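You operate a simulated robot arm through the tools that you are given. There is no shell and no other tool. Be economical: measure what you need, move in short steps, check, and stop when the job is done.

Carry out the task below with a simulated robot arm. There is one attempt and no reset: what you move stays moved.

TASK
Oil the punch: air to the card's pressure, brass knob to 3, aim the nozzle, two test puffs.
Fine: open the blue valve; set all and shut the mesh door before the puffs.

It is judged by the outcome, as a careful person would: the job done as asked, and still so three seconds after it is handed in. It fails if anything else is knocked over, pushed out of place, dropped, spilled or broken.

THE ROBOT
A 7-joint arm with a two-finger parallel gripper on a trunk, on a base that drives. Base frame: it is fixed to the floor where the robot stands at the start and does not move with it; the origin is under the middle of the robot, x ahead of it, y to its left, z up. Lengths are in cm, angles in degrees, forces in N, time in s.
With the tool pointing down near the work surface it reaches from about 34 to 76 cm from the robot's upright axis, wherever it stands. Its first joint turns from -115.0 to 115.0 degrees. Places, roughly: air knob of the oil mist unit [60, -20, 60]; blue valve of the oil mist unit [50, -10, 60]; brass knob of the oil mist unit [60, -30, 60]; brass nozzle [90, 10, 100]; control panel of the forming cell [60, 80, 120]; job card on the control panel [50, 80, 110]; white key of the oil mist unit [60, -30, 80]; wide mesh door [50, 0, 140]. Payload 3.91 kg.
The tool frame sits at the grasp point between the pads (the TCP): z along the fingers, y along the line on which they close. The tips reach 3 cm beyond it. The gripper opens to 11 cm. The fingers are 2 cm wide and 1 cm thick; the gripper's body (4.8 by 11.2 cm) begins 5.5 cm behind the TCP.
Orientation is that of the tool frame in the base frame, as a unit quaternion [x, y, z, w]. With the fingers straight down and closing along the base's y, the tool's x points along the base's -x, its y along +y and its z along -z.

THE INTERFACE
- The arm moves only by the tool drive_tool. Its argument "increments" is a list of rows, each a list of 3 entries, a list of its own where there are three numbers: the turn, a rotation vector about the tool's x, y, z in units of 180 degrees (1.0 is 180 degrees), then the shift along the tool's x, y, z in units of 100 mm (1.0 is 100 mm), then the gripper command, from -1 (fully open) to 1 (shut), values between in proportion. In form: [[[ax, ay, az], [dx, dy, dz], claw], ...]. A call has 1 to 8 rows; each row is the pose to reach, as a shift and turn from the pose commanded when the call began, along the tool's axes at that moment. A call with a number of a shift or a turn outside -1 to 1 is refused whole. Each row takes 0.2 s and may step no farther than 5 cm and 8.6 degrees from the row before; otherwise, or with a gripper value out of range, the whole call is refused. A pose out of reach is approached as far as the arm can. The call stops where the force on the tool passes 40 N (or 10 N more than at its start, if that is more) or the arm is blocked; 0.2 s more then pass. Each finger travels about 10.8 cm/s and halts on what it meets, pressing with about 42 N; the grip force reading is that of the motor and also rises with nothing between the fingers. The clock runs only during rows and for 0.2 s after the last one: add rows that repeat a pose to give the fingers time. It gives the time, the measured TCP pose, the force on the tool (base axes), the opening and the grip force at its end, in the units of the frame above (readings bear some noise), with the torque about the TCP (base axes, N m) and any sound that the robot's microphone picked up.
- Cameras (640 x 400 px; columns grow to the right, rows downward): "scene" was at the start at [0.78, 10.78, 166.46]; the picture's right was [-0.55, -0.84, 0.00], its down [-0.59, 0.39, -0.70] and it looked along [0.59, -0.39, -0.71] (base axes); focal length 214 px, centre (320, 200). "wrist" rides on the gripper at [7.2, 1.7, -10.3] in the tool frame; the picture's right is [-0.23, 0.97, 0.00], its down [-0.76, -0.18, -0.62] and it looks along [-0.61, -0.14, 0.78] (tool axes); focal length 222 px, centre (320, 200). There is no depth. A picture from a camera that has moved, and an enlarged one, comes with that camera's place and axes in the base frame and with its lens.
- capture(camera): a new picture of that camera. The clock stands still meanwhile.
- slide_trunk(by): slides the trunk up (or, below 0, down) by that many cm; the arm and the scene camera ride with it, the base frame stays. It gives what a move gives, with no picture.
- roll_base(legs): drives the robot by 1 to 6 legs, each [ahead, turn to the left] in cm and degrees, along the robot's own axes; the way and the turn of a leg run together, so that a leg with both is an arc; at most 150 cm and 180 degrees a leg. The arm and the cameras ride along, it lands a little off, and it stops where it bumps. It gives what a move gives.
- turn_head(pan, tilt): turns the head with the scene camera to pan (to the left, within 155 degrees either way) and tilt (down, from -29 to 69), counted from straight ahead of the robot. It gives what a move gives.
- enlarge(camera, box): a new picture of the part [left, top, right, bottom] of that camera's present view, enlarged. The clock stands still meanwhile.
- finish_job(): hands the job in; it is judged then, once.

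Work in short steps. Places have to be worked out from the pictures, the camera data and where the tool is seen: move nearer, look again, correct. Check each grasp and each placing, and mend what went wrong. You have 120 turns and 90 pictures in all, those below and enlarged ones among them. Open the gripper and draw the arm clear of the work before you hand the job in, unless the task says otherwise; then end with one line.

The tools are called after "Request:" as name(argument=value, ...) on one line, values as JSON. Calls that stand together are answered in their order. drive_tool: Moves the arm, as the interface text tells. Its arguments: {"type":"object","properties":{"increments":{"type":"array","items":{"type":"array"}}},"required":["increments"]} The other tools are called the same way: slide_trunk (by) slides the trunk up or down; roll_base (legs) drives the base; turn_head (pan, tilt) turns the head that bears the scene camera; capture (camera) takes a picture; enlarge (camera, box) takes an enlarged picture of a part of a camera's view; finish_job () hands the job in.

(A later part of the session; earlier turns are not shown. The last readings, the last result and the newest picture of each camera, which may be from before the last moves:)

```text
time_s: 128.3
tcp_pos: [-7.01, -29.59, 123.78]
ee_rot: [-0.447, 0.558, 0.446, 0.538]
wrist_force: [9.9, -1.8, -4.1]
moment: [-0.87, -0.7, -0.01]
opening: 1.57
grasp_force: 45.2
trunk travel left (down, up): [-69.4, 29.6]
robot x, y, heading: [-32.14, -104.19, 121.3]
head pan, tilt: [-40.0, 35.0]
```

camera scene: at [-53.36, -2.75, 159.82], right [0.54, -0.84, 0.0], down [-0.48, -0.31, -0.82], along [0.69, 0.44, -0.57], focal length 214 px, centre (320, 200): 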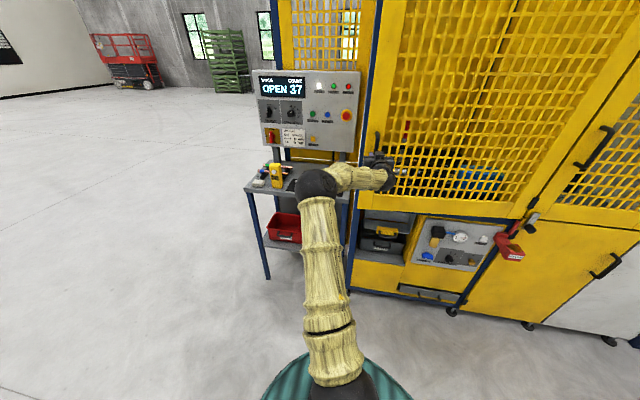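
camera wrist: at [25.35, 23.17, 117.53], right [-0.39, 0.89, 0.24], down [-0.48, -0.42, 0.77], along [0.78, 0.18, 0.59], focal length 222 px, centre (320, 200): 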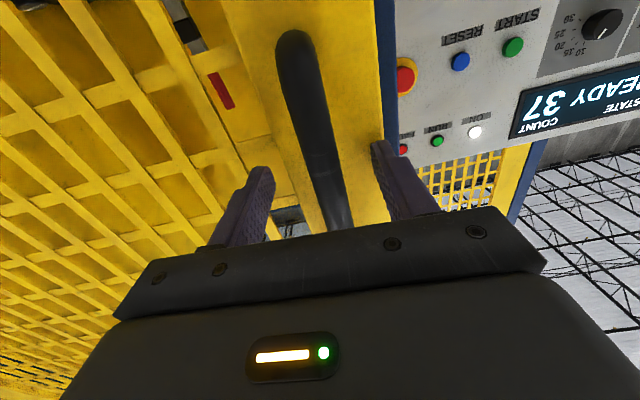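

Request:
roll_base(legs=[[-20.5, 10], [-20.5, 10]])

Request:
roll_base(legs=[[-20.5, 10], [-20.5, 10]])

Request:
capture(camera="scene")

```text
time_s: 131.5
tcp_pos: [-6.49, -55.87, 123.76]
ee_rot: [0.533, -0.476, -0.53, -0.455]
wrist_force: [30.6, 5.5, -1.2]
moment: [0.1, -0.88, 0.08]
opening: 1.59
grasp_force: 45.1
trunk travel left (down, up): [-69.4, 29.6]
robot x, y, heading: [-5.25, -134.82, 141.1]
head pan, tilt: [-40.0, 35.0]
```

```text
time_s: 133.6
tcp_pos: [-2.53, -68.9, 123.71]
ee_rot: [0.572, -0.431, -0.561, -0.415]
wrist_force: [5.0, 1.3, -3.0]
moment: [0.43, -0.52, -0.27]
opening: 1.58
grasp_force: 45.2
trunk travel left (down, up): [-69.4, 29.6]
robot x, y, heading: [11.81, -146.19, 151.3]
head pan, tilt: [-40.0, 35.0]
stopped in leg 2: the force on the tool passed its limit at 45 N (the readings are from after the stop); the commanded pose is now the measured one
```

```text
23 pictures are left
camera scene: at [6.4, -154.17, 159.85], right [0.93, 0.37, 0.0], down [0.21, -0.53, -0.82], along [-0.3, 0.76, -0.57], focal length 214 px, centre (320, 200)
```

scene: 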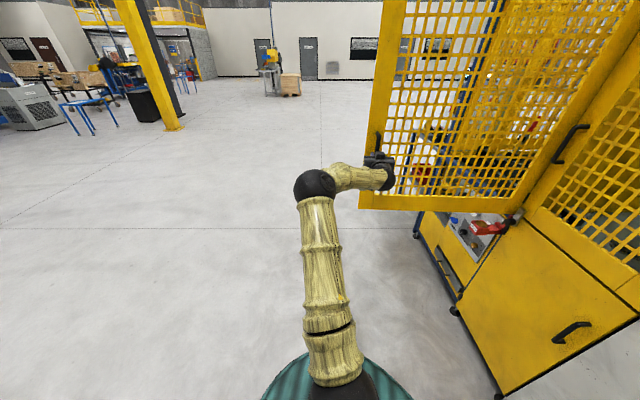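

The door is ~84° open, clear of the opening. I release, retract, and tuck the arm in front of the robot before going around the door.

Request:
drive_tool(increments=[[[0, 0, 0], [0, 0, 0], 0.4], [[0, 0, 0], [0, 0, 0], -0.2], [[0, 0, 0], [0, 0, -0.4], -0.3], [[0, 0, 0], [0, 0, -0.7], -0.3], [[0, 0, 0], [0, 0, -1.0], -0.3]])

Request:
drive_tool(increments=[[[0, 0, 0], [0, 0, -0.4], 0], [[0, 0, 0], [0, 0, -0.8], 0], [[-0.045, 0, 0], [0, 0.3, -1.0], 0], [[-0.09, 0, 0], [0, 0.6, -1.0], 0], [[-0.13, 0, 0], [0, 1.0, -1.0], 0]])

Request:
drive_tool(increments=[[[-0.045, 0, 0], [0, 0.4, 0], 0], [[-0.09, 0, 0], [0, 0.7, 0], 0], [[-0.12, 0, 0], [0, 1.0, 0], 0]])

```text
time_s: 134.8
tcp_pos: [0.18, -78.57, 124.21]
ee_rot: [0.572, -0.43, -0.563, -0.414]
wrist_force: [0.2, 0.0, -0.4]
moment: [0.01, 0.0, 0.0]
opening: 7.18
grasp_force: 0.1
trunk travel left (down, up): [-69.4, 29.6]
robot x, y, heading: [11.51, -146.18, 151.6]
head pan, tilt: [-40.0, 35.0]
```

```text
time_s: 136.0
tcp_pos: [-6.36, -91.28, 124.28]
ee_rot: [0.645, -0.304, -0.639, -0.288]
wrist_force: [-0.5, 0.3, 0.0]
moment: [0.02, -0.02, 0.0]
opening: 5.52
grasp_force: 0.1
trunk travel left (down, up): [-69.4, 29.6]
robot x, y, heading: [11.78, -146.22, 151.4]
head pan, tilt: [-40.0, 35.0]
```

```text
time_s: 136.8
tcp_pos: [-14.45, -97.71, 124.7]
ee_rot: [0.687, -0.181, -0.685, -0.163]
wrist_force: [-0.9, 0.3, 0.0]
moment: [-0.05, -0.02, 0.0]
opening: 5.53
grasp_force: 0.1
trunk travel left (down, up): [-69.4, 29.6]
robot x, y, heading: [11.71, -145.95, 151.5]
head pan, tilt: [-40.0, 35.0]
```

Request:
drive_tool(increments=[[[0, 0, 0], [0, 0.45, 0], 0], [[0, 0, 0], [0, 0.9, 0], 0]])

Request:
roll_base(legs=[[90, 0], [0, -80], [80, 0], [0, -47]])

Request:
turn_head(pan=-5, tilt=30)

Request:
capture(camera="scene")

```text
time_s: 137.4
tcp_pos: [-18.63, -105.6, 125.11]
ee_rot: [0.687, -0.183, -0.684, -0.164]
wrist_force: [0.1, -0.1, 0.9]
moment: [0.01, -0.03, -0.02]
opening: 5.51
grasp_force: 0.1
trunk travel left (down, up): [-69.4, 29.6]
robot x, y, heading: [11.73, -146.09, 151.5]
head pan, tilt: [-40.0, 35.0]
```

```text
time_s: 155.6
tcp_pos: [12.68, -34.43, 125.06]
ee_rot: [-0.12, 0.7, 0.137, 0.69]
wrist_force: [-0.3, 0.5, -1.4]
moment: [0.01, 0.01, 0.0]
opening: 5.48
grasp_force: 0.0
trunk travel left (down, up): [-69.4, 29.6]
robot x, y, heading: [-37.72, -30.89, 20.8]
head pan, tilt: [-40.0, 35.0]
```

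```text
time_s: 156.6
tcp_pos: [12.81, -34.58, 125.13]
ee_rot: [-0.12, 0.701, 0.137, 0.69]
wrist_force: [0.2, -0.5, -0.7]
moment: [0.0, 0.0, 0.01]
opening: 5.49
grasp_force: 0.0
trunk travel left (down, up): [-69.4, 29.6]
robot x, y, heading: [-37.71, -31.19, 20.9]
head pan, tilt: [-5.0, 30.0]
```

```text
22 pictures are left
camera scene: at [-40.03, -16.28, 160.62], right [0.27, -0.96, 0.0], down [-0.48, -0.14, -0.87], along [0.83, 0.23, -0.5], focal length 214 px, centre (320, 200)
```

scene: 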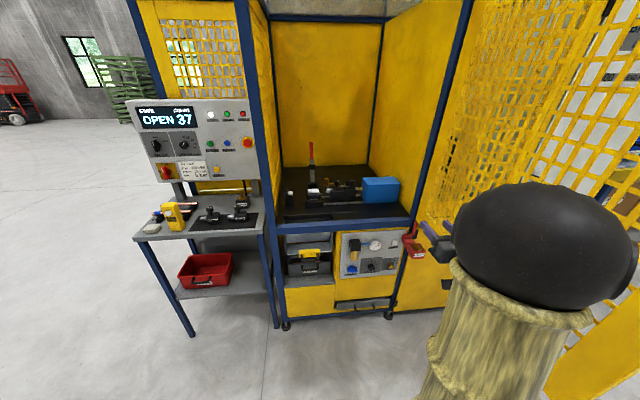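

Inside is visible. I zoom on it to see the nozzle and punch, and on the panel.

Request:
enlarge(camera="scene", box=[272, 130, 416, 220])

Request:
enlarge(camera="scene", box=[330, 215, 450, 290])

```text
4.44 times, centred on (344, 175) of scene
camera zoom: at [-40.03, -16.28, 160.62], right [0.27, -0.96, 0.0], down [-0.48, -0.14, -0.87], along [0.83, 0.23, -0.5], focal length 953 px, centre (213, 311)
```

zoom: 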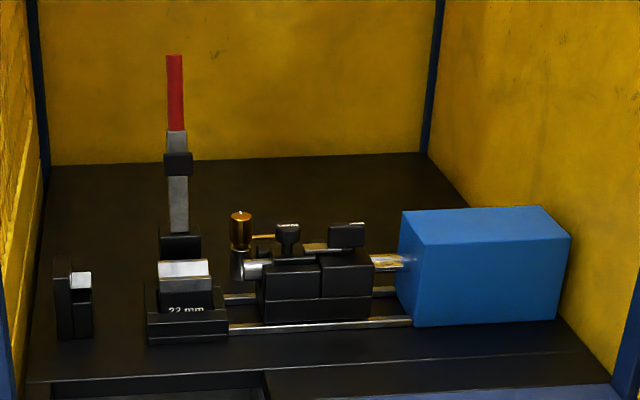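

```text
5.33 times, centred on (390, 252) of scene
camera zoom: at [-40.03, -16.28, 160.62], right [0.27, -0.96, 0.0], down [-0.48, -0.14, -0.87], along [0.83, 0.23, -0.5], focal length 1144 px, centre (-53, -80)
```

zoom: 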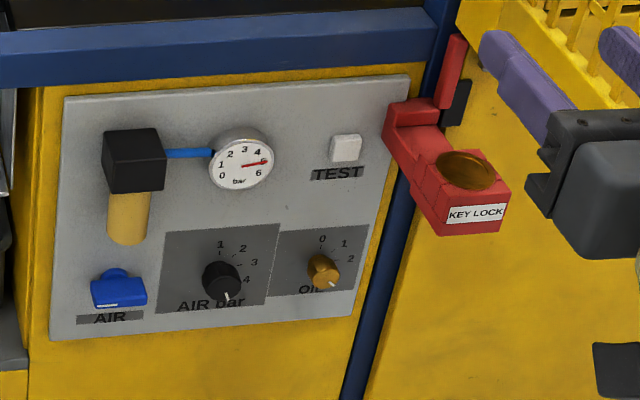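

Settings hold. The brass nozzle is at about [90,15,98], a swivelling cap with a thin tube pointing right. I drive closer.

Request:
roll_base(legs=[[42, 3]])

Request:
turn_head(pan=-5, tilt=40)

Request:
enlarge(camera="scene", box=[200, 60, 440, 210])

Request:
capture(camera="wrist")

```text
time_s: 159.6
tcp_pos: [52.44, -16.69, 125.18]
ee_rot: [-0.135, 0.698, 0.151, 0.687]
wrist_force: [0.9, 0.1, -1.1]
moment: [0.04, 0.02, 0.01]
opening: 5.51
grasp_force: 0.1
trunk travel left (down, up): [-69.4, 29.6]
robot x, y, heading: [1.61, -15.21, 23.1]
head pan, tilt: [-5.0, 30.0]
```

```text
time_s: 160.3
tcp_pos: [52.36, -16.69, 125.17]
ee_rot: [-0.133, 0.698, 0.149, 0.688]
wrist_force: [-0.5, -0.1, 0.1]
moment: [0.01, 0.01, 0.01]
opening: 5.49
grasp_force: 0.0
trunk travel left (down, up): [-69.4, 29.6]
robot x, y, heading: [1.61, -15.15, 23.1]
head pan, tilt: [-5.0, 40.0]
```

```text
2.67 times, centred on (320, 135) of scene
camera zoom: at [-1.64, -0.71, 159.09], right [0.31, -0.95, 0.0], down [-0.61, -0.2, -0.77], along [0.73, 0.24, -0.64], focal length 572 px, centre (320, 373)
```

zoom: 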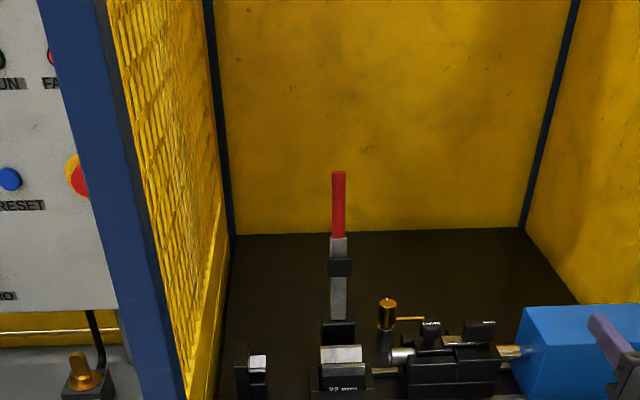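

```text
18 pictures are left
camera wrist: at [42.21, -19.15, 118.07], right [-0.38, 0.89, 0.25], down [-0.49, -0.42, 0.76], along [0.79, 0.17, 0.6], focal length 222 px, centre (320, 200)
```

wrist: 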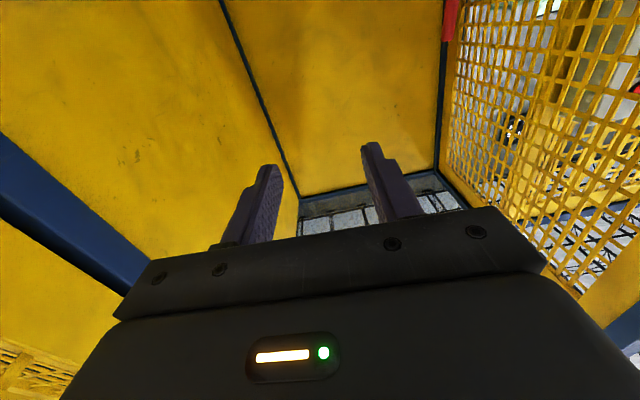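

Request:
enlarge(camera="scene", box=[310, 165, 396, 219])

```text
7.41 times, centred on (353, 192) of scene
camera zoom: at [-1.64, -0.71, 159.09], right [0.31, -0.95, 0.0], down [-0.61, -0.2, -0.77], along [0.73, 0.24, -0.64], focal length 1589 px, centre (76, 259)
```

zoom: 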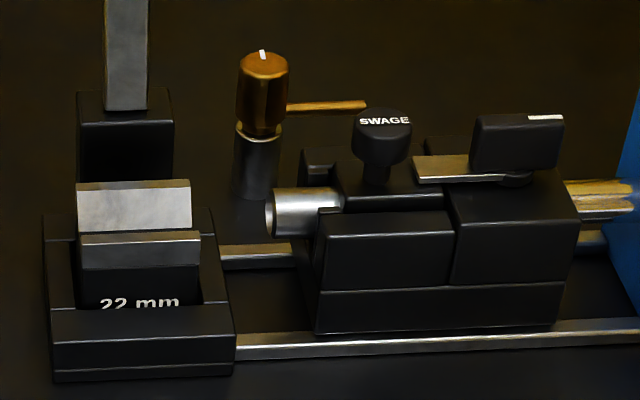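

The punch nose (SWAGE end) lies in front of the nozzle post while the spout points right. I raise the trunk to get a steeper second view for accurate positions.

Request:
slide_trunk(by=28)

Request:
turn_head(pan=-5, tilt=50)

Request:
enlarge(camera="scene", box=[290, 120, 418, 200])

```text
time_s: 163.1
tcp_pos: [52.41, -16.73, 153.04]
ee_rot: [-0.134, 0.698, 0.15, 0.687]
wrist_force: [-0.3, 0.1, 0.5]
moment: [0.0, 0.0, 0.0]
opening: 5.54
grasp_force: 0.1
trunk travel left (down, up): [-97.4, 1.6]
robot x, y, heading: [1.51, -14.57, 23.0]
head pan, tilt: [-5.0, 40.0]
```

```text
time_s: 163.8
tcp_pos: [52.32, -16.66, 153.16]
ee_rot: [-0.135, 0.698, 0.151, 0.687]
wrist_force: [0.3, 0.7, 0.7]
moment: [0.03, -0.01, 0.03]
opening: 5.49
grasp_force: 0.0
trunk travel left (down, up): [-97.4, 1.6]
robot x, y, heading: [1.68, -15.05, 22.9]
head pan, tilt: [-5.0, 50.0]
```

```text
5.00 times, centred on (354, 160) of scene
camera zoom: at [-2.41, -0.96, 185.68], right [0.31, -0.95, 0.0], down [-0.73, -0.24, -0.64], along [0.61, 0.2, -0.77], focal length 1072 px, centre (150, 400)
```

zoom: 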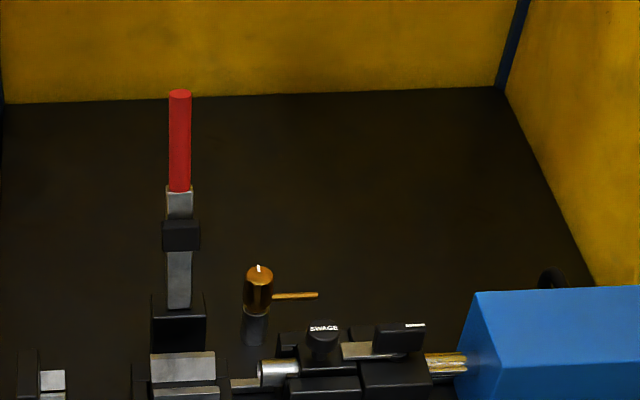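

Triangulated: nozzle axis ≈ s 84 deep, spout pointing right at z≈98; punch nose is 12 cm straight in front of the nozzle. Spout must swing 90° clockwise towards me. I need to be a bit closer, so I check the base clearance first.

Request:
turn_head(pan=0, tilt=69)

Request:
capture(camera="scene")

```text
time_s: 164.6
tcp_pos: [52.44, -16.61, 153.07]
ee_rot: [-0.132, 0.699, 0.15, 0.687]
wrist_force: [0.4, -1.0, -0.4]
moment: [0.04, 0.02, 0.02]
opening: 5.51
grasp_force: 0.2
trunk travel left (down, up): [-97.4, 1.6]
robot x, y, heading: [1.67, -14.99, 23.1]
head pan, tilt: [0.0, 68.8]
```

```text
15 pictures are left
camera scene: at [-4.58, -1.15, 183.48], right [0.39, -0.92, 0.0], down [-0.86, -0.36, -0.36], along [0.33, 0.14, -0.93], focal length 214 px, centre (320, 200)
```

scene: 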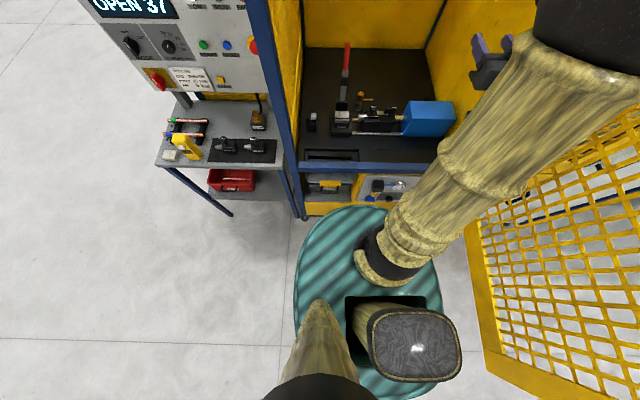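

Request:
roll_base(legs=[[9, 1]])

```text
time_s: 165.8
tcp_pos: [60.59, -12.16, 153.09]
ee_rot: [-0.14, 0.697, 0.156, 0.686]
wrist_force: [0.9, 0.1, -0.3]
moment: [0.0, 0.0, -0.01]
opening: 5.5
grasp_force: 0.1
trunk travel left (down, up): [-97.4, 1.6]
robot x, y, heading: [9.82, -11.33, 24.1]
head pan, tilt: [0.0, 68.8]
```

No bump. Now pitch the tool down and move in over the table, closed fingers.

Request:
drive_tool(increments=[[[0, 0.047, 0], [0.2, 0.2, 0.2], 1], [[0, 0.094, 0], [0.4, 0.4, 0.4], 1], [[0, 0.141, 0], [0.6, 0.6, 0.6], 1], [[0, 0.188, 0], [0.8, 0.85, 0.8], 1], [[0, 0.235, 0], [1.0, 0.85, 1.0], 1], [[0, 0.282, 0], [1.0, 0.85, 1.0], 1], [[0, 0.329, 0], [1.0, 0.85, 1.0], 1], [[0, 0.376, 0], [1.0, 0.85, 1.0], 1]])

Request:
drive_tool(increments=[[[0, 0.041, 0], [-0.3, 0, 0.3], 1], [[0, 0.041, 0], [-0.55, 0, 0.6], 1], [[0, 0.041, 0], [-0.73, 0, 0.84], 1]])

```text
time_s: 167.6
tcp_pos: [65.99, -0.35, 143.3]
ee_rot: [-0.203, 0.961, 0.051, 0.18]
wrist_force: [-0.4, 0.1, -0.3]
moment: [0.0, 0.02, 0.01]
opening: 0.01
grasp_force: 37.2
trunk travel left (down, up): [-97.4, 1.6]
robot x, y, heading: [9.51, -11.56, 24.0]
head pan, tilt: [0.0, 68.8]
```

```text
time_s: 168.4
tcp_pos: [75.0, 3.99, 138.0]
ee_rot: [-0.206, 0.971, 0.038, 0.118]
wrist_force: [1.1, 0.6, 0.4]
moment: [0.01, 0.03, -0.02]
opening: 0.01
grasp_force: 37.7
trunk travel left (down, up): [-97.4, 1.6]
robot x, y, heading: [9.65, -11.02, 24.0]
head pan, tilt: [0.0, 68.8]
```

Request:
drive_tool(increments=[[[0, 0, 0], [-0.35, 0, 0.4], 1], [[0, 0, 0], [-0.71, 0, 0.81], 1]])

Request:
drive_tool(increments=[[[0, 0, 0], [-0.26, 0, 0.4], 1], [[0, 0, 0], [-0.52, 0, 0.8], 1], [[0, 0, 0], [-0.52, 0, 0.97], 1]])

Request:
drive_tool(increments=[[[0, 0, 0], [0.1, 0, 0.4], 1], [[0, 0, 0], [0.2, 0, 0.8], 1]])

Request:
turn_head(pan=-5, tilt=50)

Request:
enlarge(camera="scene", box=[270, 90, 430, 210])

```text
refused: row 1 steps farther than a row can; nothing moved
```

```text
time_s: 169.2
tcp_pos: [81.37, 7.21, 129.94]
ee_rot: [-0.207, 0.97, 0.039, 0.121]
wrist_force: [-0.4, -0.3, -0.2]
moment: [-0.01, -0.01, 0.0]
opening: 0.0
grasp_force: 38.0
trunk travel left (down, up): [-97.4, 1.6]
robot x, y, heading: [9.76, -12.25, 23.9]
head pan, tilt: [0.0, 68.8]
```

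```text
time_s: 169.8
tcp_pos: [81.72, 7.4, 121.76]
ee_rot: [-0.206, 0.97, 0.038, 0.119]
wrist_force: [-0.2, 0.8, 0.3]
moment: [0.0, -0.01, -0.02]
opening: 0.0
grasp_force: 37.5
trunk travel left (down, up): [-97.4, 1.6]
robot x, y, heading: [10.03, -11.39, 24.1]
head pan, tilt: [0.0, 68.8]
```

```text
time_s: 170.6
tcp_pos: [81.5, 7.5, 121.89]
ee_rot: [-0.207, 0.97, 0.039, 0.12]
wrist_force: [0.5, 0.0, 0.7]
moment: [0.01, 0.02, -0.01]
opening: 0.0
grasp_force: 37.8
trunk travel left (down, up): [-97.4, 1.6]
robot x, y, heading: [9.72, -11.31, 24.3]
head pan, tilt: [-5.0, 50.0]
```

```text
3.33 times, centred on (350, 150) of scene
camera zoom: at [5.43, 2.49, 185.66], right [0.33, -0.95, 0.0], down [-0.72, -0.25, -0.64], along [0.61, 0.21, -0.77], focal length 715 px, centre (220, 367)
```

zoom: 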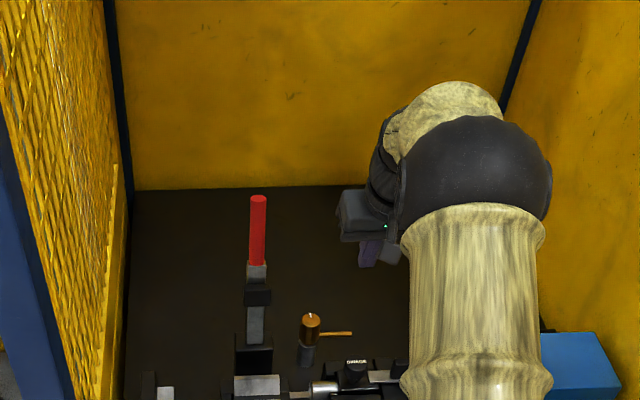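

Calibration checks out (fingertips project where seen). Move 9.4 cm deeper at height, then descend behind the spout.

Request:
drive_tool(increments=[[[0, 0, 0], [-0.4, -0.06, 0.1], 1], [[0, 0, 0], [-0.8, -0.06, 0.2], 1], [[0, 0, 0], [-0.92, -0.06, 0.24], 1]])

Request:
drive_tool(increments=[[[0, 0, 0], [0.12, 0, 0.45], 1], [[0, 0, 0], [0.24, 0, 0.9], 1]])

Request:
enlarge(camera="scene", box=[310, 120, 438, 210])

```text
time_s: 171.4
tcp_pos: [88.03, 9.64, 121.69]
ee_rot: [-0.206, 0.97, 0.038, 0.12]
wrist_force: [-0.6, 0.6, 0.5]
moment: [0.02, -0.03, 0.01]
opening: 0.0
grasp_force: 38.0
out of reach, approached as far as the arm can: row 2, 3
trunk travel left (down, up): [-97.4, 1.6]
robot x, y, heading: [9.71, -11.48, 23.9]
head pan, tilt: [-5.0, 50.0]
```

```text
time_s: 172.0
tcp_pos: [87.85, 10.02, 112.11]
ee_rot: [-0.206, 0.971, 0.038, 0.12]
wrist_force: [-0.5, 0.4, 0.0]
moment: [0.01, 0.02, 0.02]
opening: 0.0
grasp_force: 37.9
trunk travel left (down, up): [-97.4, 1.6]
robot x, y, heading: [10.05, -11.65, 24.0]
head pan, tilt: [-5.0, 50.0]
```

```text
4.44 times, centred on (374, 165) of scene
camera zoom: at [5.63, 2.51, 185.68], right [0.33, -0.95, 0.0], down [-0.73, -0.25, -0.64], along [0.61, 0.21, -0.77], focal length 953 px, centre (80, 356)
```

zoom: 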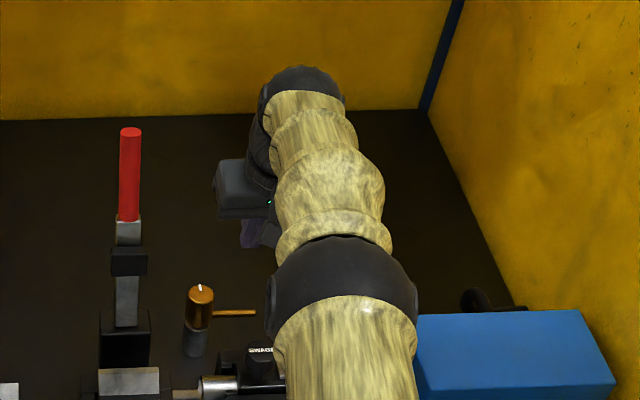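

At the reach limit, tip still above the spout; I creep the base 3.5 cm closer.

Request:
roll_base(legs=[[3.5, 0]])

```text
time_s: 172.9
tcp_pos: [90.96, 11.55, 111.88]
ee_rot: [-0.207, 0.97, 0.039, 0.119]
wrist_force: [1.0, 1.3, -0.4]
moment: [0.01, 0.0, -0.02]
opening: 0.0
grasp_force: 37.6
trunk travel left (down, up): [-97.4, 1.6]
robot x, y, heading: [12.77, -10.02, 24.1]
head pan, tilt: [-5.0, 50.0]
```

Tip is now ~4 cm behind the spout. Descend 12 cm.

Request:
drive_tool(increments=[[[0, 0, 0], [0.12, 0, 0.45], 1], [[0, 0, 0], [0.24, 0, 0.9], 1], [[0, 0, 0], [0.26, 0, 0.97], 1]])

Request:
drive_tool(increments=[[[0, 0, 0], [0.05, 0, 0.2], 1]])

Request:
enlarge(camera="scene", box=[310, 120, 422, 198])

```text
time_s: 173.7
tcp_pos: [89.35, 11.43, 102.36]
ee_rot: [-0.208, 0.97, 0.039, 0.12]
wrist_force: [0.2, -0.5, 0.4]
moment: [0.01, 0.04, -0.01]
opening: 0.02
grasp_force: 37.3
out of reach, approached as far as the arm can: row 2, 3
trunk travel left (down, up): [-97.4, 1.6]
robot x, y, heading: [12.99, -10.26, 24.0]
head pan, tilt: [-5.0, 50.0]
```

```text
time_s: 174.1
tcp_pos: [88.79, 11.16, 100.55]
ee_rot: [-0.207, 0.97, 0.039, 0.12]
wrist_force: [-0.1, -0.3, -0.6]
moment: [0.0, 0.05, -0.02]
opening: 0.0
grasp_force: 37.8
out of reach, approached as far as the arm can: row 1
trunk travel left (down, up): [-97.4, 1.6]
robot x, y, heading: [13.14, -10.08, 23.9]
head pan, tilt: [-5.0, 50.0]
```

```text
5.13 times, centred on (366, 159) of scene
camera zoom: at [8.63, 3.9, 185.68], right [0.33, -0.95, 0.0], down [-0.72, -0.25, -0.64], along [0.61, 0.21, -0.77], focal length 1100 px, centre (84, 410)
```

zoom: 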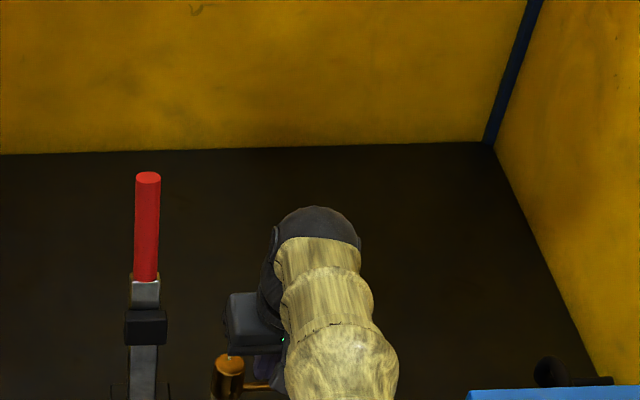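

Finger is just behind the spout. I shift 1.2 cm right for cap clearance and lower by 1.3 cm with the trunk.

Request:
drive_tool(increments=[[[0, 0, 0], [0, -0.12, 0], 1]])

Request:
slide_trunk(by=-1.3)

```text
time_s: 174.5
tcp_pos: [89.34, 10.12, 100.52]
ee_rot: [-0.206, 0.971, 0.038, 0.119]
wrist_force: [0.0, -0.5, 0.1]
moment: [0.0, 0.02, -0.01]
opening: 0.01
grasp_force: 37.2
trunk travel left (down, up): [-97.4, 1.6]
robot x, y, heading: [12.56, -10.49, 24.3]
head pan, tilt: [-5.0, 50.0]
```

```text
time_s: 175.1
tcp_pos: [89.2, 10.24, 99.28]
ee_rot: [-0.207, 0.97, 0.038, 0.121]
wrist_force: [0.3, -0.5, -1.1]
moment: [0.0, 0.03, 0.02]
opening: 0.0
grasp_force: 37.7
trunk travel left (down, up): [-96.1, 2.9]
robot x, y, heading: [13.16, -9.75, 24.2]
head pan, tilt: [-5.0, 50.0]
```

Pull the spout towards me along its arc, first to about 60°.

Request:
drive_tool(increments=[[[0, 0, 0], [0.18, 0, -0.05], 1], [[0, 0, 0], [0.353, 0, -0.095], 1], [[0, 0, 0], [0.5, 0.07, -0.135], 1], [[0, 0, 0], [0.609, 0.155, -0.164], 1]])

Request:
enlarge(camera="scene", box=[300, 150, 412, 228])

```text
time_s: 176.1
tcp_pos: [88.66, 9.62, 98.0]
ee_rot: [-0.207, 0.97, 0.039, 0.121]
wrist_force: [3.9, -3.3, 10.9]
moment: [-0.12, 1.67, 0.57]
opening: 0.0
grasp_force: 37.8
out of reach, approached as far as the arm can: row 1, 2, 3, 4
trunk travel left (down, up): [-96.1, 2.9]
robot x, y, heading: [12.7, -10.12, 24.2]
head pan, tilt: [-5.0, 50.0]
```

```text
5.13 times, centred on (356, 189) of scene
camera zoom: at [8.58, 3.79, 184.41], right [0.33, -0.95, 0.0], down [-0.72, -0.25, -0.64], along [0.61, 0.21, -0.77], focal length 1100 px, centre (135, 256)
```

zoom: 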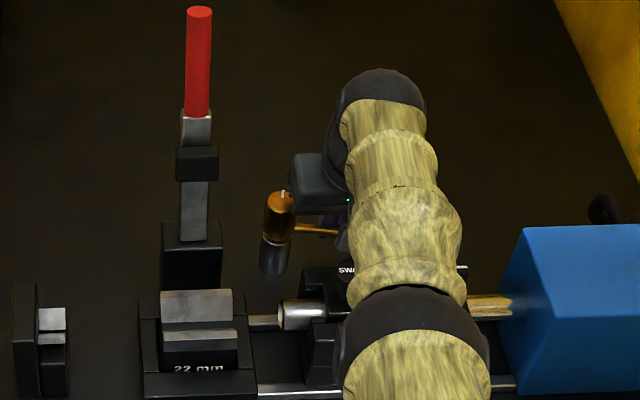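

The arm did not follow and pressed lightly on something. I lift a little to see how it behaves.

Request:
drive_tool(increments=[[[0, 0, 0], [-0.05, 0, -0.2], 1], [[0, 0, 0], [-0.1, 0, -0.4], 1]])

```text
time_s: 176.7
tcp_pos: [89.52, 9.7, 101.66]
ee_rot: [-0.207, 0.97, 0.038, 0.118]
wrist_force: [0.1, 0.2, -0.3]
moment: [-0.01, 0.0, -0.03]
opening: 0.0
grasp_force: 37.2
out of reach, approached as far as the arm can: row 1, 2
trunk travel left (down, up): [-96.1, 2.9]
robot x, y, heading: [13.54, -10.22, 24.2]
head pan, tilt: [-5.0, 50.0]
```

The commanded pose had run beyond reach. I lift clear and lower the trunk to improve reach at this height.

Request:
drive_tool(increments=[[[0, 0, 0], [-0.12, 0, -0.45], 1], [[0, 0, 0], [-0.24, 0, -0.9], 1]])

Request:
slide_trunk(by=-9)

Request:
drive_tool(increments=[[[0, 0, 0], [-0.12, 0, -0.45], 1], [[0, 0, 0], [-0.24, 0, -0.9], 1]])

Request:
slide_trunk(by=-9)

Request:
drive_tool(increments=[[[0, 0, 0], [-0.06, 0, -0.2], 1]])

```text
time_s: 177.3
tcp_pos: [91.1, 10.02, 111.2]
ee_rot: [-0.206, 0.971, 0.038, 0.119]
wrist_force: [0.6, 0.2, 0.2]
moment: [-0.03, -0.03, 0.0]
opening: 0.03
grasp_force: 37.8
out of reach, approached as far as the arm can: row 1, 2
trunk travel left (down, up): [-96.1, 2.9]
robot x, y, heading: [12.85, -10.18, 24.0]
head pan, tilt: [-5.0, 50.0]
```

```text
time_s: 178.6
tcp_pos: [91.14, 9.95, 102.24]
ee_rot: [-0.207, 0.97, 0.038, 0.119]
wrist_force: [-0.2, 0.4, 0.1]
moment: [0.01, -0.02, 0.01]
opening: 0.0
grasp_force: 37.7
trunk travel left (down, up): [-87.1, 11.9]
robot x, y, heading: [12.94, -9.97, 24.1]
head pan, tilt: [-5.0, 50.0]
```

```text
time_s: 179.2
tcp_pos: [91.43, 9.46, 111.35]
ee_rot: [-0.207, 0.97, 0.039, 0.118]
wrist_force: [-0.7, 0.3, 0.0]
moment: [0.02, -0.02, 0.01]
opening: 0.0
grasp_force: 37.6
trunk travel left (down, up): [-87.1, 11.9]
robot x, y, heading: [13.23, -9.89, 24.0]
head pan, tilt: [-5.0, 50.0]
```

```text
time_s: 180.4
tcp_pos: [91.43, 9.53, 102.31]
ee_rot: [-0.207, 0.97, 0.038, 0.119]
wrist_force: [-0.1, 0.3, 0.0]
moment: [0.04, 0.0, -0.01]
opening: 0.0
grasp_force: 38.3
trunk travel left (down, up): [-78.1, 20.9]
robot x, y, heading: [13.11, -10.16, 24.3]
head pan, tilt: [-5.0, 50.0]
```

```text
time_s: 180.8
tcp_pos: [91.45, 9.63, 104.58]
ee_rot: [-0.207, 0.97, 0.039, 0.118]
wrist_force: [-0.2, 0.6, 0.0]
moment: [-0.01, 0.0, 0.01]
opening: 0.0
grasp_force: 37.2
trunk travel left (down, up): [-78.1, 20.9]
robot x, y, heading: [13.09, -10.3, 24.2]
head pan, tilt: [-5.0, 50.0]
```

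Reach is fine now (no clamping). The earlier touch was likely the camera over the SWAGE knob, so I make the tool steeper by 11° and shift 0.8 cm left.

Request:
drive_tool(increments=[[[0, 0.03, 0], [0, 0.04, 0], 1], [[0, 0.06, 0], [0, 0.08, 0], 1]])

Request:
enlarge(camera="scene", box=[300, 120, 412, 198])

```text
time_s: 181.4
tcp_pos: [87.68, 9.18, 104.19]
ee_rot: [-0.209, 0.977, 0.019, 0.026]
wrist_force: [-0.1, -0.5, 0.1]
moment: [-0.01, 0.05, 0.01]
opening: 0.0
grasp_force: 38.2
out of reach, approached as far as the arm can: row 1, 2
trunk travel left (down, up): [-78.1, 20.9]
robot x, y, heading: [13.26, -9.94, 24.3]
head pan, tilt: [-5.0, 50.0]
```

```text
5.13 times, centred on (356, 159) of scene
camera zoom: at [8.61, 3.89, 166.37], right [0.33, -0.95, 0.0], down [-0.72, -0.25, -0.64], along [0.61, 0.21, -0.77], focal length 1100 px, centre (135, 410)
```

zoom: 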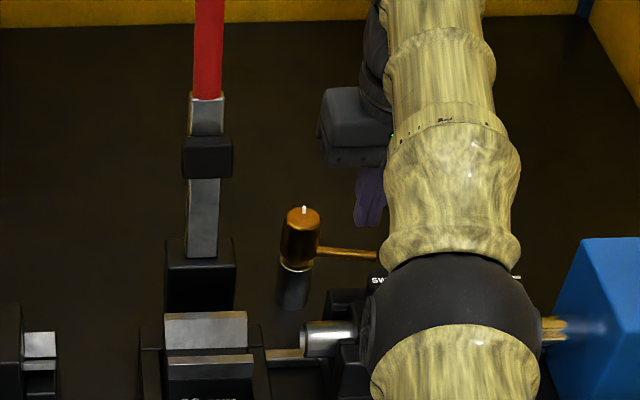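

Now short of reach by 3.6 cm; I creep the base 4 cm closer and trim the command back.

Request:
roll_base(legs=[[4, 0]])

Request:
drive_tool(increments=[[[0, 0, 0], [0.2, 0, 0], 1], [[0, 0, 0], [0.36, 0, 0], 1]])

```text
time_s: 182.3
tcp_pos: [91.25, 10.98, 104.08]
ee_rot: [-0.208, 0.978, 0.019, 0.026]
wrist_force: [0.2, -0.9, 0.0]
moment: [-0.03, 0.05, 0.02]
opening: 0.02
grasp_force: 37.3
trunk travel left (down, up): [-78.1, 20.9]
robot x, y, heading: [16.54, -8.66, 24.1]
head pan, tilt: [-5.0, 50.0]
```

```text
time_s: 182.9
tcp_pos: [91.25, 10.41, 104.15]
ee_rot: [-0.21, 0.977, 0.019, 0.026]
wrist_force: [0.2, -0.1, 0.1]
moment: [0.0, -0.03, -0.05]
opening: 0.0
grasp_force: 37.6
out of reach, approached as far as the arm can: row 1, 2
trunk travel left (down, up): [-78.1, 20.9]
robot x, y, heading: [16.61, -8.76, 24.0]
head pan, tilt: [-5.0, 50.0]
```

Request:
drive_tool(increments=[[[0, 0, 0], [0.05, 0, 0.25], 1], [[0, 0, 0], [0.08, 0, 0.46], 1]])

```text
time_s: 183.5
tcp_pos: [91.4, 10.62, 99.46]
ee_rot: [-0.209, 0.977, 0.02, 0.027]
wrist_force: [-0.1, -0.9, -0.4]
moment: [-0.03, -0.01, 0.02]
opening: 0.0
grasp_force: 37.5
out of reach, approached as far as the arm can: row 1, 2
trunk travel left (down, up): [-78.1, 20.9]
robot x, y, heading: [16.47, -8.57, 24.2]
head pan, tilt: [-5.0, 50.0]
```

Behind the spout at the right height. Pull to ~30° and read.

Request:
drive_tool(increments=[[[0, 0, 0], [0.2, 0.02, 0], 1], [[0, 0, 0], [0.4, 0.03, 0], 1], [[0, 0, 0], [0.55, 0.035, 0], 1]])

```text
time_s: 184.3
tcp_pos: [91.49, 10.28, 99.21]
ee_rot: [-0.209, 0.977, 0.019, 0.027]
wrist_force: [-0.2, 0.3, 0.7]
moment: [0.01, 0.02, 0.01]
opening: 0.0
grasp_force: 37.9
out of reach, approached as far as the arm can: row 1, 2, 3
trunk travel left (down, up): [-78.1, 20.9]
robot x, y, heading: [16.52, -8.65, 24.1]
head pan, tilt: [-5.0, 50.0]
```

The arm is at its straight-arm singularity, so I'll use the base to pull the spout: back 5.5 cm first.

Request:
roll_base(legs=[[-5.5, 0]])

Request:
enlarge(camera="scene", box=[300, 120, 412, 198])

```text
time_s: 185.3
tcp_pos: [86.15, 7.97, 99.25]
ee_rot: [-0.21, 0.977, 0.019, 0.027]
wrist_force: [-1.0, -0.4, 0.5]
moment: [-0.01, -0.01, 0.03]
opening: 0.0
grasp_force: 37.1
trunk travel left (down, up): [-78.1, 20.9]
robot x, y, heading: [11.45, -11.08, 24.2]
head pan, tilt: [-5.0, 50.0]
```

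```text
5.13 times, centred on (356, 159) of scene
camera zoom: at [6.86, 3.12, 166.38], right [0.33, -0.94, 0.0], down [-0.72, -0.25, -0.64], along [0.61, 0.21, -0.77], focal length 1100 px, centre (135, 410)
```

zoom: 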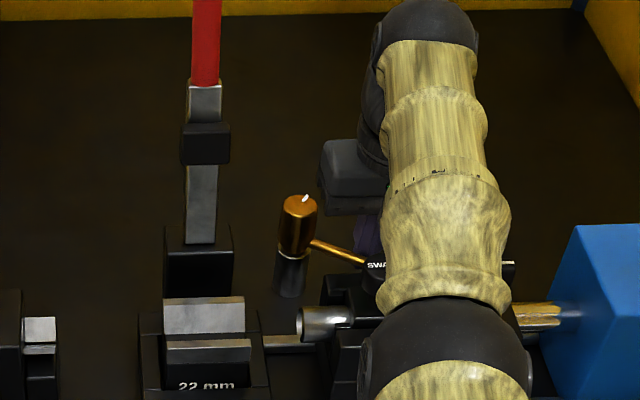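

It swings (~30° now). Continue: back 2.8 cm turning left 1.65°.

Request:
roll_base(legs=[[-2.8, 1.65]])

```text
time_s: 186.2
tcp_pos: [82.93, 8.93, 99.18]
ee_rot: [-0.224, 0.974, 0.02, 0.028]
wrist_force: [-0.5, 0.8, -0.1]
moment: [0.0, -0.03, -0.03]
opening: 0.01
grasp_force: 37.1
trunk travel left (down, up): [-78.1, 20.9]
robot x, y, heading: [8.96, -11.66, 25.8]
head pan, tilt: [-5.0, 50.0]
```

Request:
roll_base(legs=[[-1.4, 1.45]])

Request:
enlarge(camera="scene", box=[310, 130, 390, 186])

```text
time_s: 187.0
tcp_pos: [81.07, 10.18, 99.21]
ee_rot: [-0.237, 0.971, 0.02, 0.027]
wrist_force: [-0.4, 0.7, 0.3]
moment: [0.02, 0.0, 0.01]
opening: 0.02
grasp_force: 37.3
trunk travel left (down, up): [-78.1, 20.9]
robot x, y, heading: [7.76, -12.6, 27.3]
head pan, tilt: [-5.0, 50.0]
```

```text
7.14 times, centred on (350, 158) of scene
camera zoom: at [2.11, 1.01, 166.37], right [0.38, -0.93, 0.0], down [-0.71, -0.29, -0.64], along [0.6, 0.24, -0.77], focal length 1532 px, centre (106, 500)
```

zoom: 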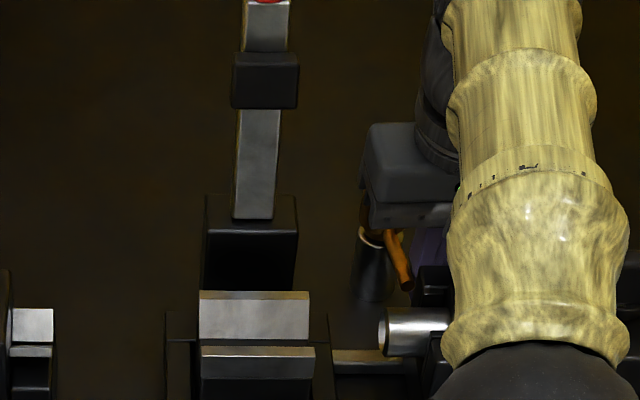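

Spout now points at the right part of the nose; about 8° more to centre. Turn base left 0.65°.

Request:
roll_base(legs=[[-0.3, 0.65]])

Request:
enlarge(camera="scene", box=[330, 145, 380, 180])

```text
time_s: 187.7
tcp_pos: [80.7, 11.01, 99.1]
ee_rot: [-0.243, 0.969, 0.019, 0.025]
wrist_force: [-0.6, 0.5, 0.8]
moment: [0.0, -0.01, -0.02]
opening: 0.0
grasp_force: 37.8
trunk travel left (down, up): [-78.1, 20.9]
robot x, y, heading: [7.04, -12.55, 28.0]
head pan, tilt: [-5.0, 50.0]
```

```text
11.43 times, centred on (355, 162) of scene
camera zoom: at [1.8, 0.83, 166.37], right [0.39, -0.92, 0.0], down [-0.71, -0.3, -0.64], along [0.59, 0.25, -0.77], focal length 2451 px, centre (-80, 629)
```

zoom: 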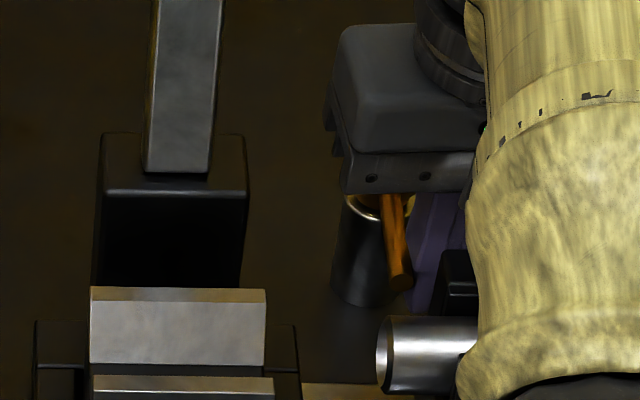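

Spout aims at the punch nose. I step the finger 0.8 cm away, lift with the trunk, then check the aim unobstructed.

Request:
roll_base(legs=[[0, -0.6]])

Request:
slide_trunk(by=20)

Request:
roll_base(legs=[[-40, 0]])

Request:
turn_head(pan=0, tilt=42)

Request:
enlarge(camera="scene", box=[290, 90, 418, 180])

```text
time_s: 188.5
tcp_pos: [80.88, 10.44, 98.93]
ee_rot: [-0.239, 0.971, 0.02, 0.025]
wrist_force: [0.3, 0.8, -0.4]
moment: [-0.01, 0.01, -0.01]
opening: 0.0
grasp_force: 37.5
trunk travel left (down, up): [-78.1, 20.9]
robot x, y, heading: [7.06, -13.0, 27.0]
head pan, tilt: [-5.0, 50.0]
```

```text
time_s: 190.6
tcp_pos: [80.82, 10.39, 119.0]
ee_rot: [-0.238, 0.971, 0.02, 0.025]
wrist_force: [0.7, 1.0, -0.6]
moment: [0.03, -0.01, -0.02]
opening: 0.03
grasp_force: 38.2
trunk travel left (down, up): [-98.1, 0.9]
robot x, y, heading: [7.31, -13.03, 27.1]
head pan, tilt: [-5.0, 50.0]
```

```text
time_s: 193.5
tcp_pos: [45.33, -8.6, 119.13]
ee_rot: [-0.232, 0.972, 0.019, 0.026]
wrist_force: [0.1, -0.5, 0.1]
moment: [0.0, -0.02, -0.02]
opening: 0.03
grasp_force: 37.8
trunk travel left (down, up): [-98.1, 0.9]
robot x, y, heading: [-28.73, -30.79, 26.4]
head pan, tilt: [-5.0, 50.0]
```

```text
time_s: 194.2
tcp_pos: [45.36, -8.5, 119.12]
ee_rot: [-0.234, 0.972, 0.02, 0.025]
wrist_force: [0.4, 0.4, -0.4]
moment: [-0.02, 0.02, 0.0]
opening: 0.0
grasp_force: 37.7
trunk travel left (down, up): [-98.1, 0.9]
robot x, y, heading: [-28.68, -30.93, 26.3]
head pan, tilt: [0.0, 42.0]
```

```text
4.44 times, centred on (354, 135) of scene
camera zoom: at [-33.1, -16.05, 187.49], right [0.44, -0.9, 0.0], down [-0.6, -0.3, -0.74], along [0.67, 0.33, -0.67], focal length 953 px, centre (169, 489)
```

zoom: 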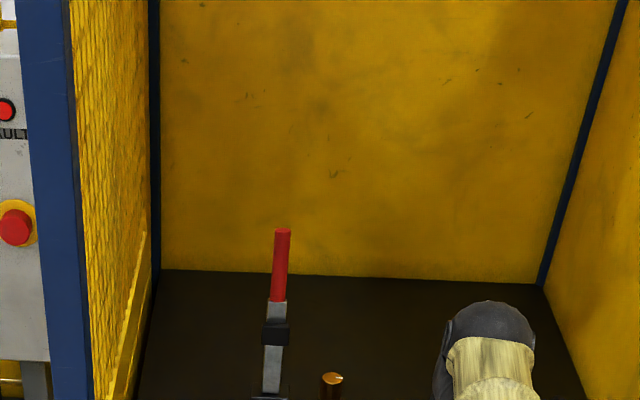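

Request:
enlarge(camera="scene", box=[335, 168, 399, 208])

```text
10.00 times, centred on (367, 188) of scene
camera zoom: at [-33.1, -16.05, 187.49], right [0.44, -0.9, 0.0], down [-0.6, -0.3, -0.74], along [0.67, 0.33, -0.67], focal length 2145 px, centre (-150, 320)
```

zoom: 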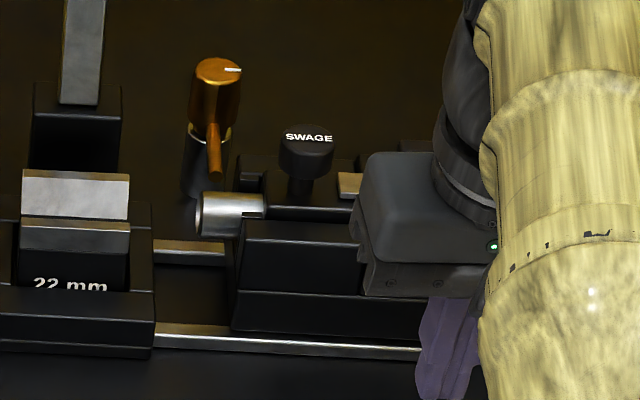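

The spout aims at the punch. Now back out further and tuck the arm before going around the door.

Request:
roll_base(legs=[[-25, 0]])

Request:
drive_tool(increments=[[[0, -0.047, 0], [0.1, 0, -0.2], 1], [[0, -0.094, 0], [0.2, 0, -0.4], 1], [[0, -0.141, 0], [0.4, 0, -0.6], 1], [[0, -0.188, 0], [0.6, 0, -0.8], 1], [[0, -0.235, 0], [0.8, 0, -0.8], 1], [[0, -0.282, 0], [1.0, 0, -0.8], 1], [[0, -0.329, 0], [1.0, 0, -0.8], 1], [[0, -0.376, 0], [1.0, 0, -0.8], 1]])

Request:
drive_tool(increments=[[[0, -0.047, 0], [0.1, 0, -0.3], 1], [[0, -0.09, 0], [0.2, 0, -0.6], 1], [[0, -0.09, 0], [0.3, 0, -1.0], 1]])

```text
time_s: 196.2
tcp_pos: [23.01, -19.07, 119.15]
ee_rot: [-0.235, 0.971, 0.019, 0.026]
wrist_force: [0.6, -0.3, -0.3]
moment: [-0.02, -0.01, -0.04]
opening: 0.0
grasp_force: 38.1
trunk travel left (down, up): [-98.1, 0.9]
robot x, y, heading: [-50.32, -41.77, 26.6]
head pan, tilt: [0.0, 42.0]
```

```text
time_s: 198.0
tcp_pos: [41.29, -22.54, 124.71]
ee_rot: [-0.183, 0.792, 0.148, 0.563]
wrist_force: [1.0, -0.4, -0.3]
moment: [0.03, 0.0, 0.02]
opening: 0.01
grasp_force: 37.7
out of reach, approached as far as the arm can: row 1, 2, 3, 4, 5, 6, 7, 8
trunk travel left (down, up): [-98.1, 0.9]
robot x, y, heading: [-50.45, -41.64, 26.6]
head pan, tilt: [0.0, 42.0]
```

```text
time_s: 198.8
tcp_pos: [41.19, -26.23, 122.47]
ee_rot: [-0.162, 0.705, 0.173, 0.668]
wrist_force: [-0.4, 0.4, -0.9]
moment: [-0.02, -0.01, 0.02]
opening: 0.0
grasp_force: 38.0
out of reach, approached as far as the arm can: row 1, 2, 3
trunk travel left (down, up): [-98.1, 0.9]
robot x, y, heading: [-50.6, -41.69, 26.3]
head pan, tilt: [0.0, 42.0]
```

Request:
drive_tool(increments=[[[0, 0, 0], [0, 0, -0.5], 1], [[0, 0, 0], [0, 0, -1.0], 1]])

Request:
drive_tool(increments=[[[0, 0, 0], [-0.3, 0, -0.4], 1], [[0, 0, 0], [-0.6, 0, -0.8], 1], [[0, 0, 0], [-1.0, 0, -1.0], 1]])

```text
time_s: 199.4
tcp_pos: [40.99, -31.49, 121.34]
ee_rot: [-0.163, 0.705, 0.173, 0.668]
wrist_force: [0.4, 0.3, -1.5]
moment: [0.03, 0.0, 0.02]
opening: 0.0
grasp_force: 37.9
out of reach, approached as far as the arm can: row 1, 2
trunk travel left (down, up): [-98.1, 0.9]
robot x, y, heading: [-50.31, -41.66, 26.4]
head pan, tilt: [0.0, 42.0]
```

```text
time_s: 200.2
tcp_pos: [42.14, -36.6, 129.94]
ee_rot: [-0.162, 0.706, 0.172, 0.668]
wrist_force: [-0.5, -0.2, -0.3]
moment: [-0.01, -0.01, 0.04]
opening: 0.0
grasp_force: 37.7
out of reach, approached as far as the arm can: row 1, 2, 3
trunk travel left (down, up): [-98.1, 0.9]
robot x, y, heading: [-50.4, -42.15, 26.8]
head pan, tilt: [0.0, 42.0]
```

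The arm stays straight at a singularity. As before, I free it by lowering the trunk while raising the tool.

Request:
slide_trunk(by=-20)

Request:
drive_tool(increments=[[[0, 0, 0], [-0.3, 0.1, 0], 1], [[0, 0, 0], [-0.6, 0.3, 0], 1], [[0, 0, 0], [-1.0, 0.5, 0], 1]])

Request:
drive_tool(increments=[[[0, 0, 0], [-0.4, 0.2, 0], 1], [[0, 0, 0], [-0.8, 0.4, 0], 1], [[0, 0, 0], [-1.0, 0.6, 0], 1]])

```text
time_s: 202.3
tcp_pos: [42.34, -36.39, 109.85]
ee_rot: [-0.162, 0.705, 0.172, 0.669]
wrist_force: [-0.4, 0.3, -0.5]
moment: [0.0, -0.01, 0.01]
opening: 0.01
grasp_force: 38.0
trunk travel left (down, up): [-78.1, 20.9]
robot x, y, heading: [-50.95, -41.78, 26.7]
head pan, tilt: [0.0, 42.0]
```

```text
time_s: 203.1
tcp_pos: [43.1, -32.16, 120.08]
ee_rot: [-0.161, 0.705, 0.171, 0.669]
wrist_force: [-0.6, 0.8, 0.1]
moment: [-0.03, 0.01, -0.01]
opening: 0.01
grasp_force: 37.8
out of reach, approached as far as the arm can: row 1, 2, 3
trunk travel left (down, up): [-78.1, 20.9]
robot x, y, heading: [-50.13, -41.88, 26.4]
head pan, tilt: [0.0, 42.0]
```

```text
time_s: 203.9
tcp_pos: [42.01, -26.78, 130.53]
ee_rot: [-0.163, 0.705, 0.173, 0.668]
wrist_force: [0.2, -0.1, 0.6]
moment: [0.01, 0.02, -0.03]
opening: 0.04
grasp_force: 37.8
out of reach, approached as far as the arm can: row 1, 2, 3
trunk travel left (down, up): [-78.1, 20.9]
robot x, y, heading: [-50.42, -41.52, 26.6]
head pan, tilt: [0.0, 42.0]
```

Request:
drive_tool(increments=[[[0, 0, 0], [-0.3, 0.2, -0.3], 1], [[0, 0, 0], [-0.5, 0.5, -0.6], 1], [[0, 0, 0], [-0.7, 0.9, -0.9], 1]])

Request:
drive_tool(increments=[[[0, 0, 0], [0, 0.2, -0.4], 1], [[0, 0, 0], [0, 0.4, -0.7], 1], [[0, 0, 0], [0, 0.6, -1.0], 1]])

Request:
drive_tool(increments=[[[0, 0, 0], [0, 0, -0.4], 1], [[0, 0, 0], [0, 0, -0.7], 1], [[0, 0, 0], [0, 0, -1.0], 1]])

```text
refused: row 3 steps farther than a row can; nothing moved
```

```text
time_s: 204.7
tcp_pos: [41.24, -26.05, 134.2]
ee_rot: [-0.162, 0.705, 0.172, 0.669]
wrist_force: [-1.2, -0.4, -0.2]
moment: [0.06, -0.02, 0.02]
opening: 0.0
grasp_force: 37.7
out of reach, approached as far as the arm can: row 1, 2, 3
trunk travel left (down, up): [-78.1, 20.9]
robot x, y, heading: [-50.32, -41.82, 26.7]
head pan, tilt: [0.0, 42.0]
```

```text
time_s: 205.5
tcp_pos: [41.0, -29.83, 135.93]
ee_rot: [-0.162, 0.705, 0.171, 0.669]
wrist_force: [0.1, 0.4, -0.3]
moment: [0.0, 0.0, 0.01]
opening: 0.0
grasp_force: 37.6
out of reach, approached as far as the arm can: row 1, 2, 3
trunk travel left (down, up): [-78.1, 20.9]
robot x, y, heading: [-50.7, -41.98, 26.8]
head pan, tilt: [0.0, 42.0]
```

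Readings fit a commanded point still outside reach (left behind as the base reversed). I keep retracting the command.

Request:
drive_tool(increments=[[[0, 0, 0], [0, 0.2, -0.4], 1], [[0, 0, 0], [0, 0.4, -0.7], 1], [[0, 0, 0], [0, 0.6, -1.0], 1]])

Request:
drive_tool(increments=[[[0, 0, 0], [0, 0.2, -0.4], 1], [[0, 0, 0], [0, 0.4, -0.7], 1], [[0, 0, 0], [0, 0.5, -1.0], 1]])

Request:
drive_tool(increments=[[[0, 0, 0], [0, 0, -0.4], 1], [[0, 0, 0], [0, 0, -0.8], 1]])

```text
time_s: 206.3
tcp_pos: [39.68, -28.75, 140.24]
ee_rot: [-0.162, 0.705, 0.172, 0.668]
wrist_force: [-1.1, -0.1, 0.7]
moment: [0.03, 0.02, 0.0]
opening: 0.0
grasp_force: 37.8
out of reach, approached as far as the arm can: row 1, 2, 3
trunk travel left (down, up): [-78.1, 20.9]
robot x, y, heading: [-50.94, -41.81, 26.6]
head pan, tilt: [0.0, 42.0]
```

```text
time_s: 207.1
tcp_pos: [38.16, -28.9, 144.27]
ee_rot: [-0.163, 0.705, 0.172, 0.669]
wrist_force: [0.1, -0.6, 0.4]
moment: [-0.05, 0.0, -0.02]
opening: 0.0
grasp_force: 37.9
out of reach, approached as far as the arm can: row 1, 2, 3
trunk travel left (down, up): [-78.1, 20.9]
robot x, y, heading: [-50.48, -41.77, 26.9]
head pan, tilt: [0.0, 42.0]
```

```text
time_s: 207.7
tcp_pos: [37.15, -32.99, 146.81]
ee_rot: [-0.162, 0.705, 0.172, 0.668]
wrist_force: [0.4, 0.4, 0.3]
moment: [0.0, -0.02, 0.02]
opening: 0.0
grasp_force: 37.6
out of reach, approached as far as the arm can: row 1, 2
trunk travel left (down, up): [-78.1, 20.9]
robot x, y, heading: [-50.59, -41.49, 26.6]
head pan, tilt: [0.0, 42.0]
```

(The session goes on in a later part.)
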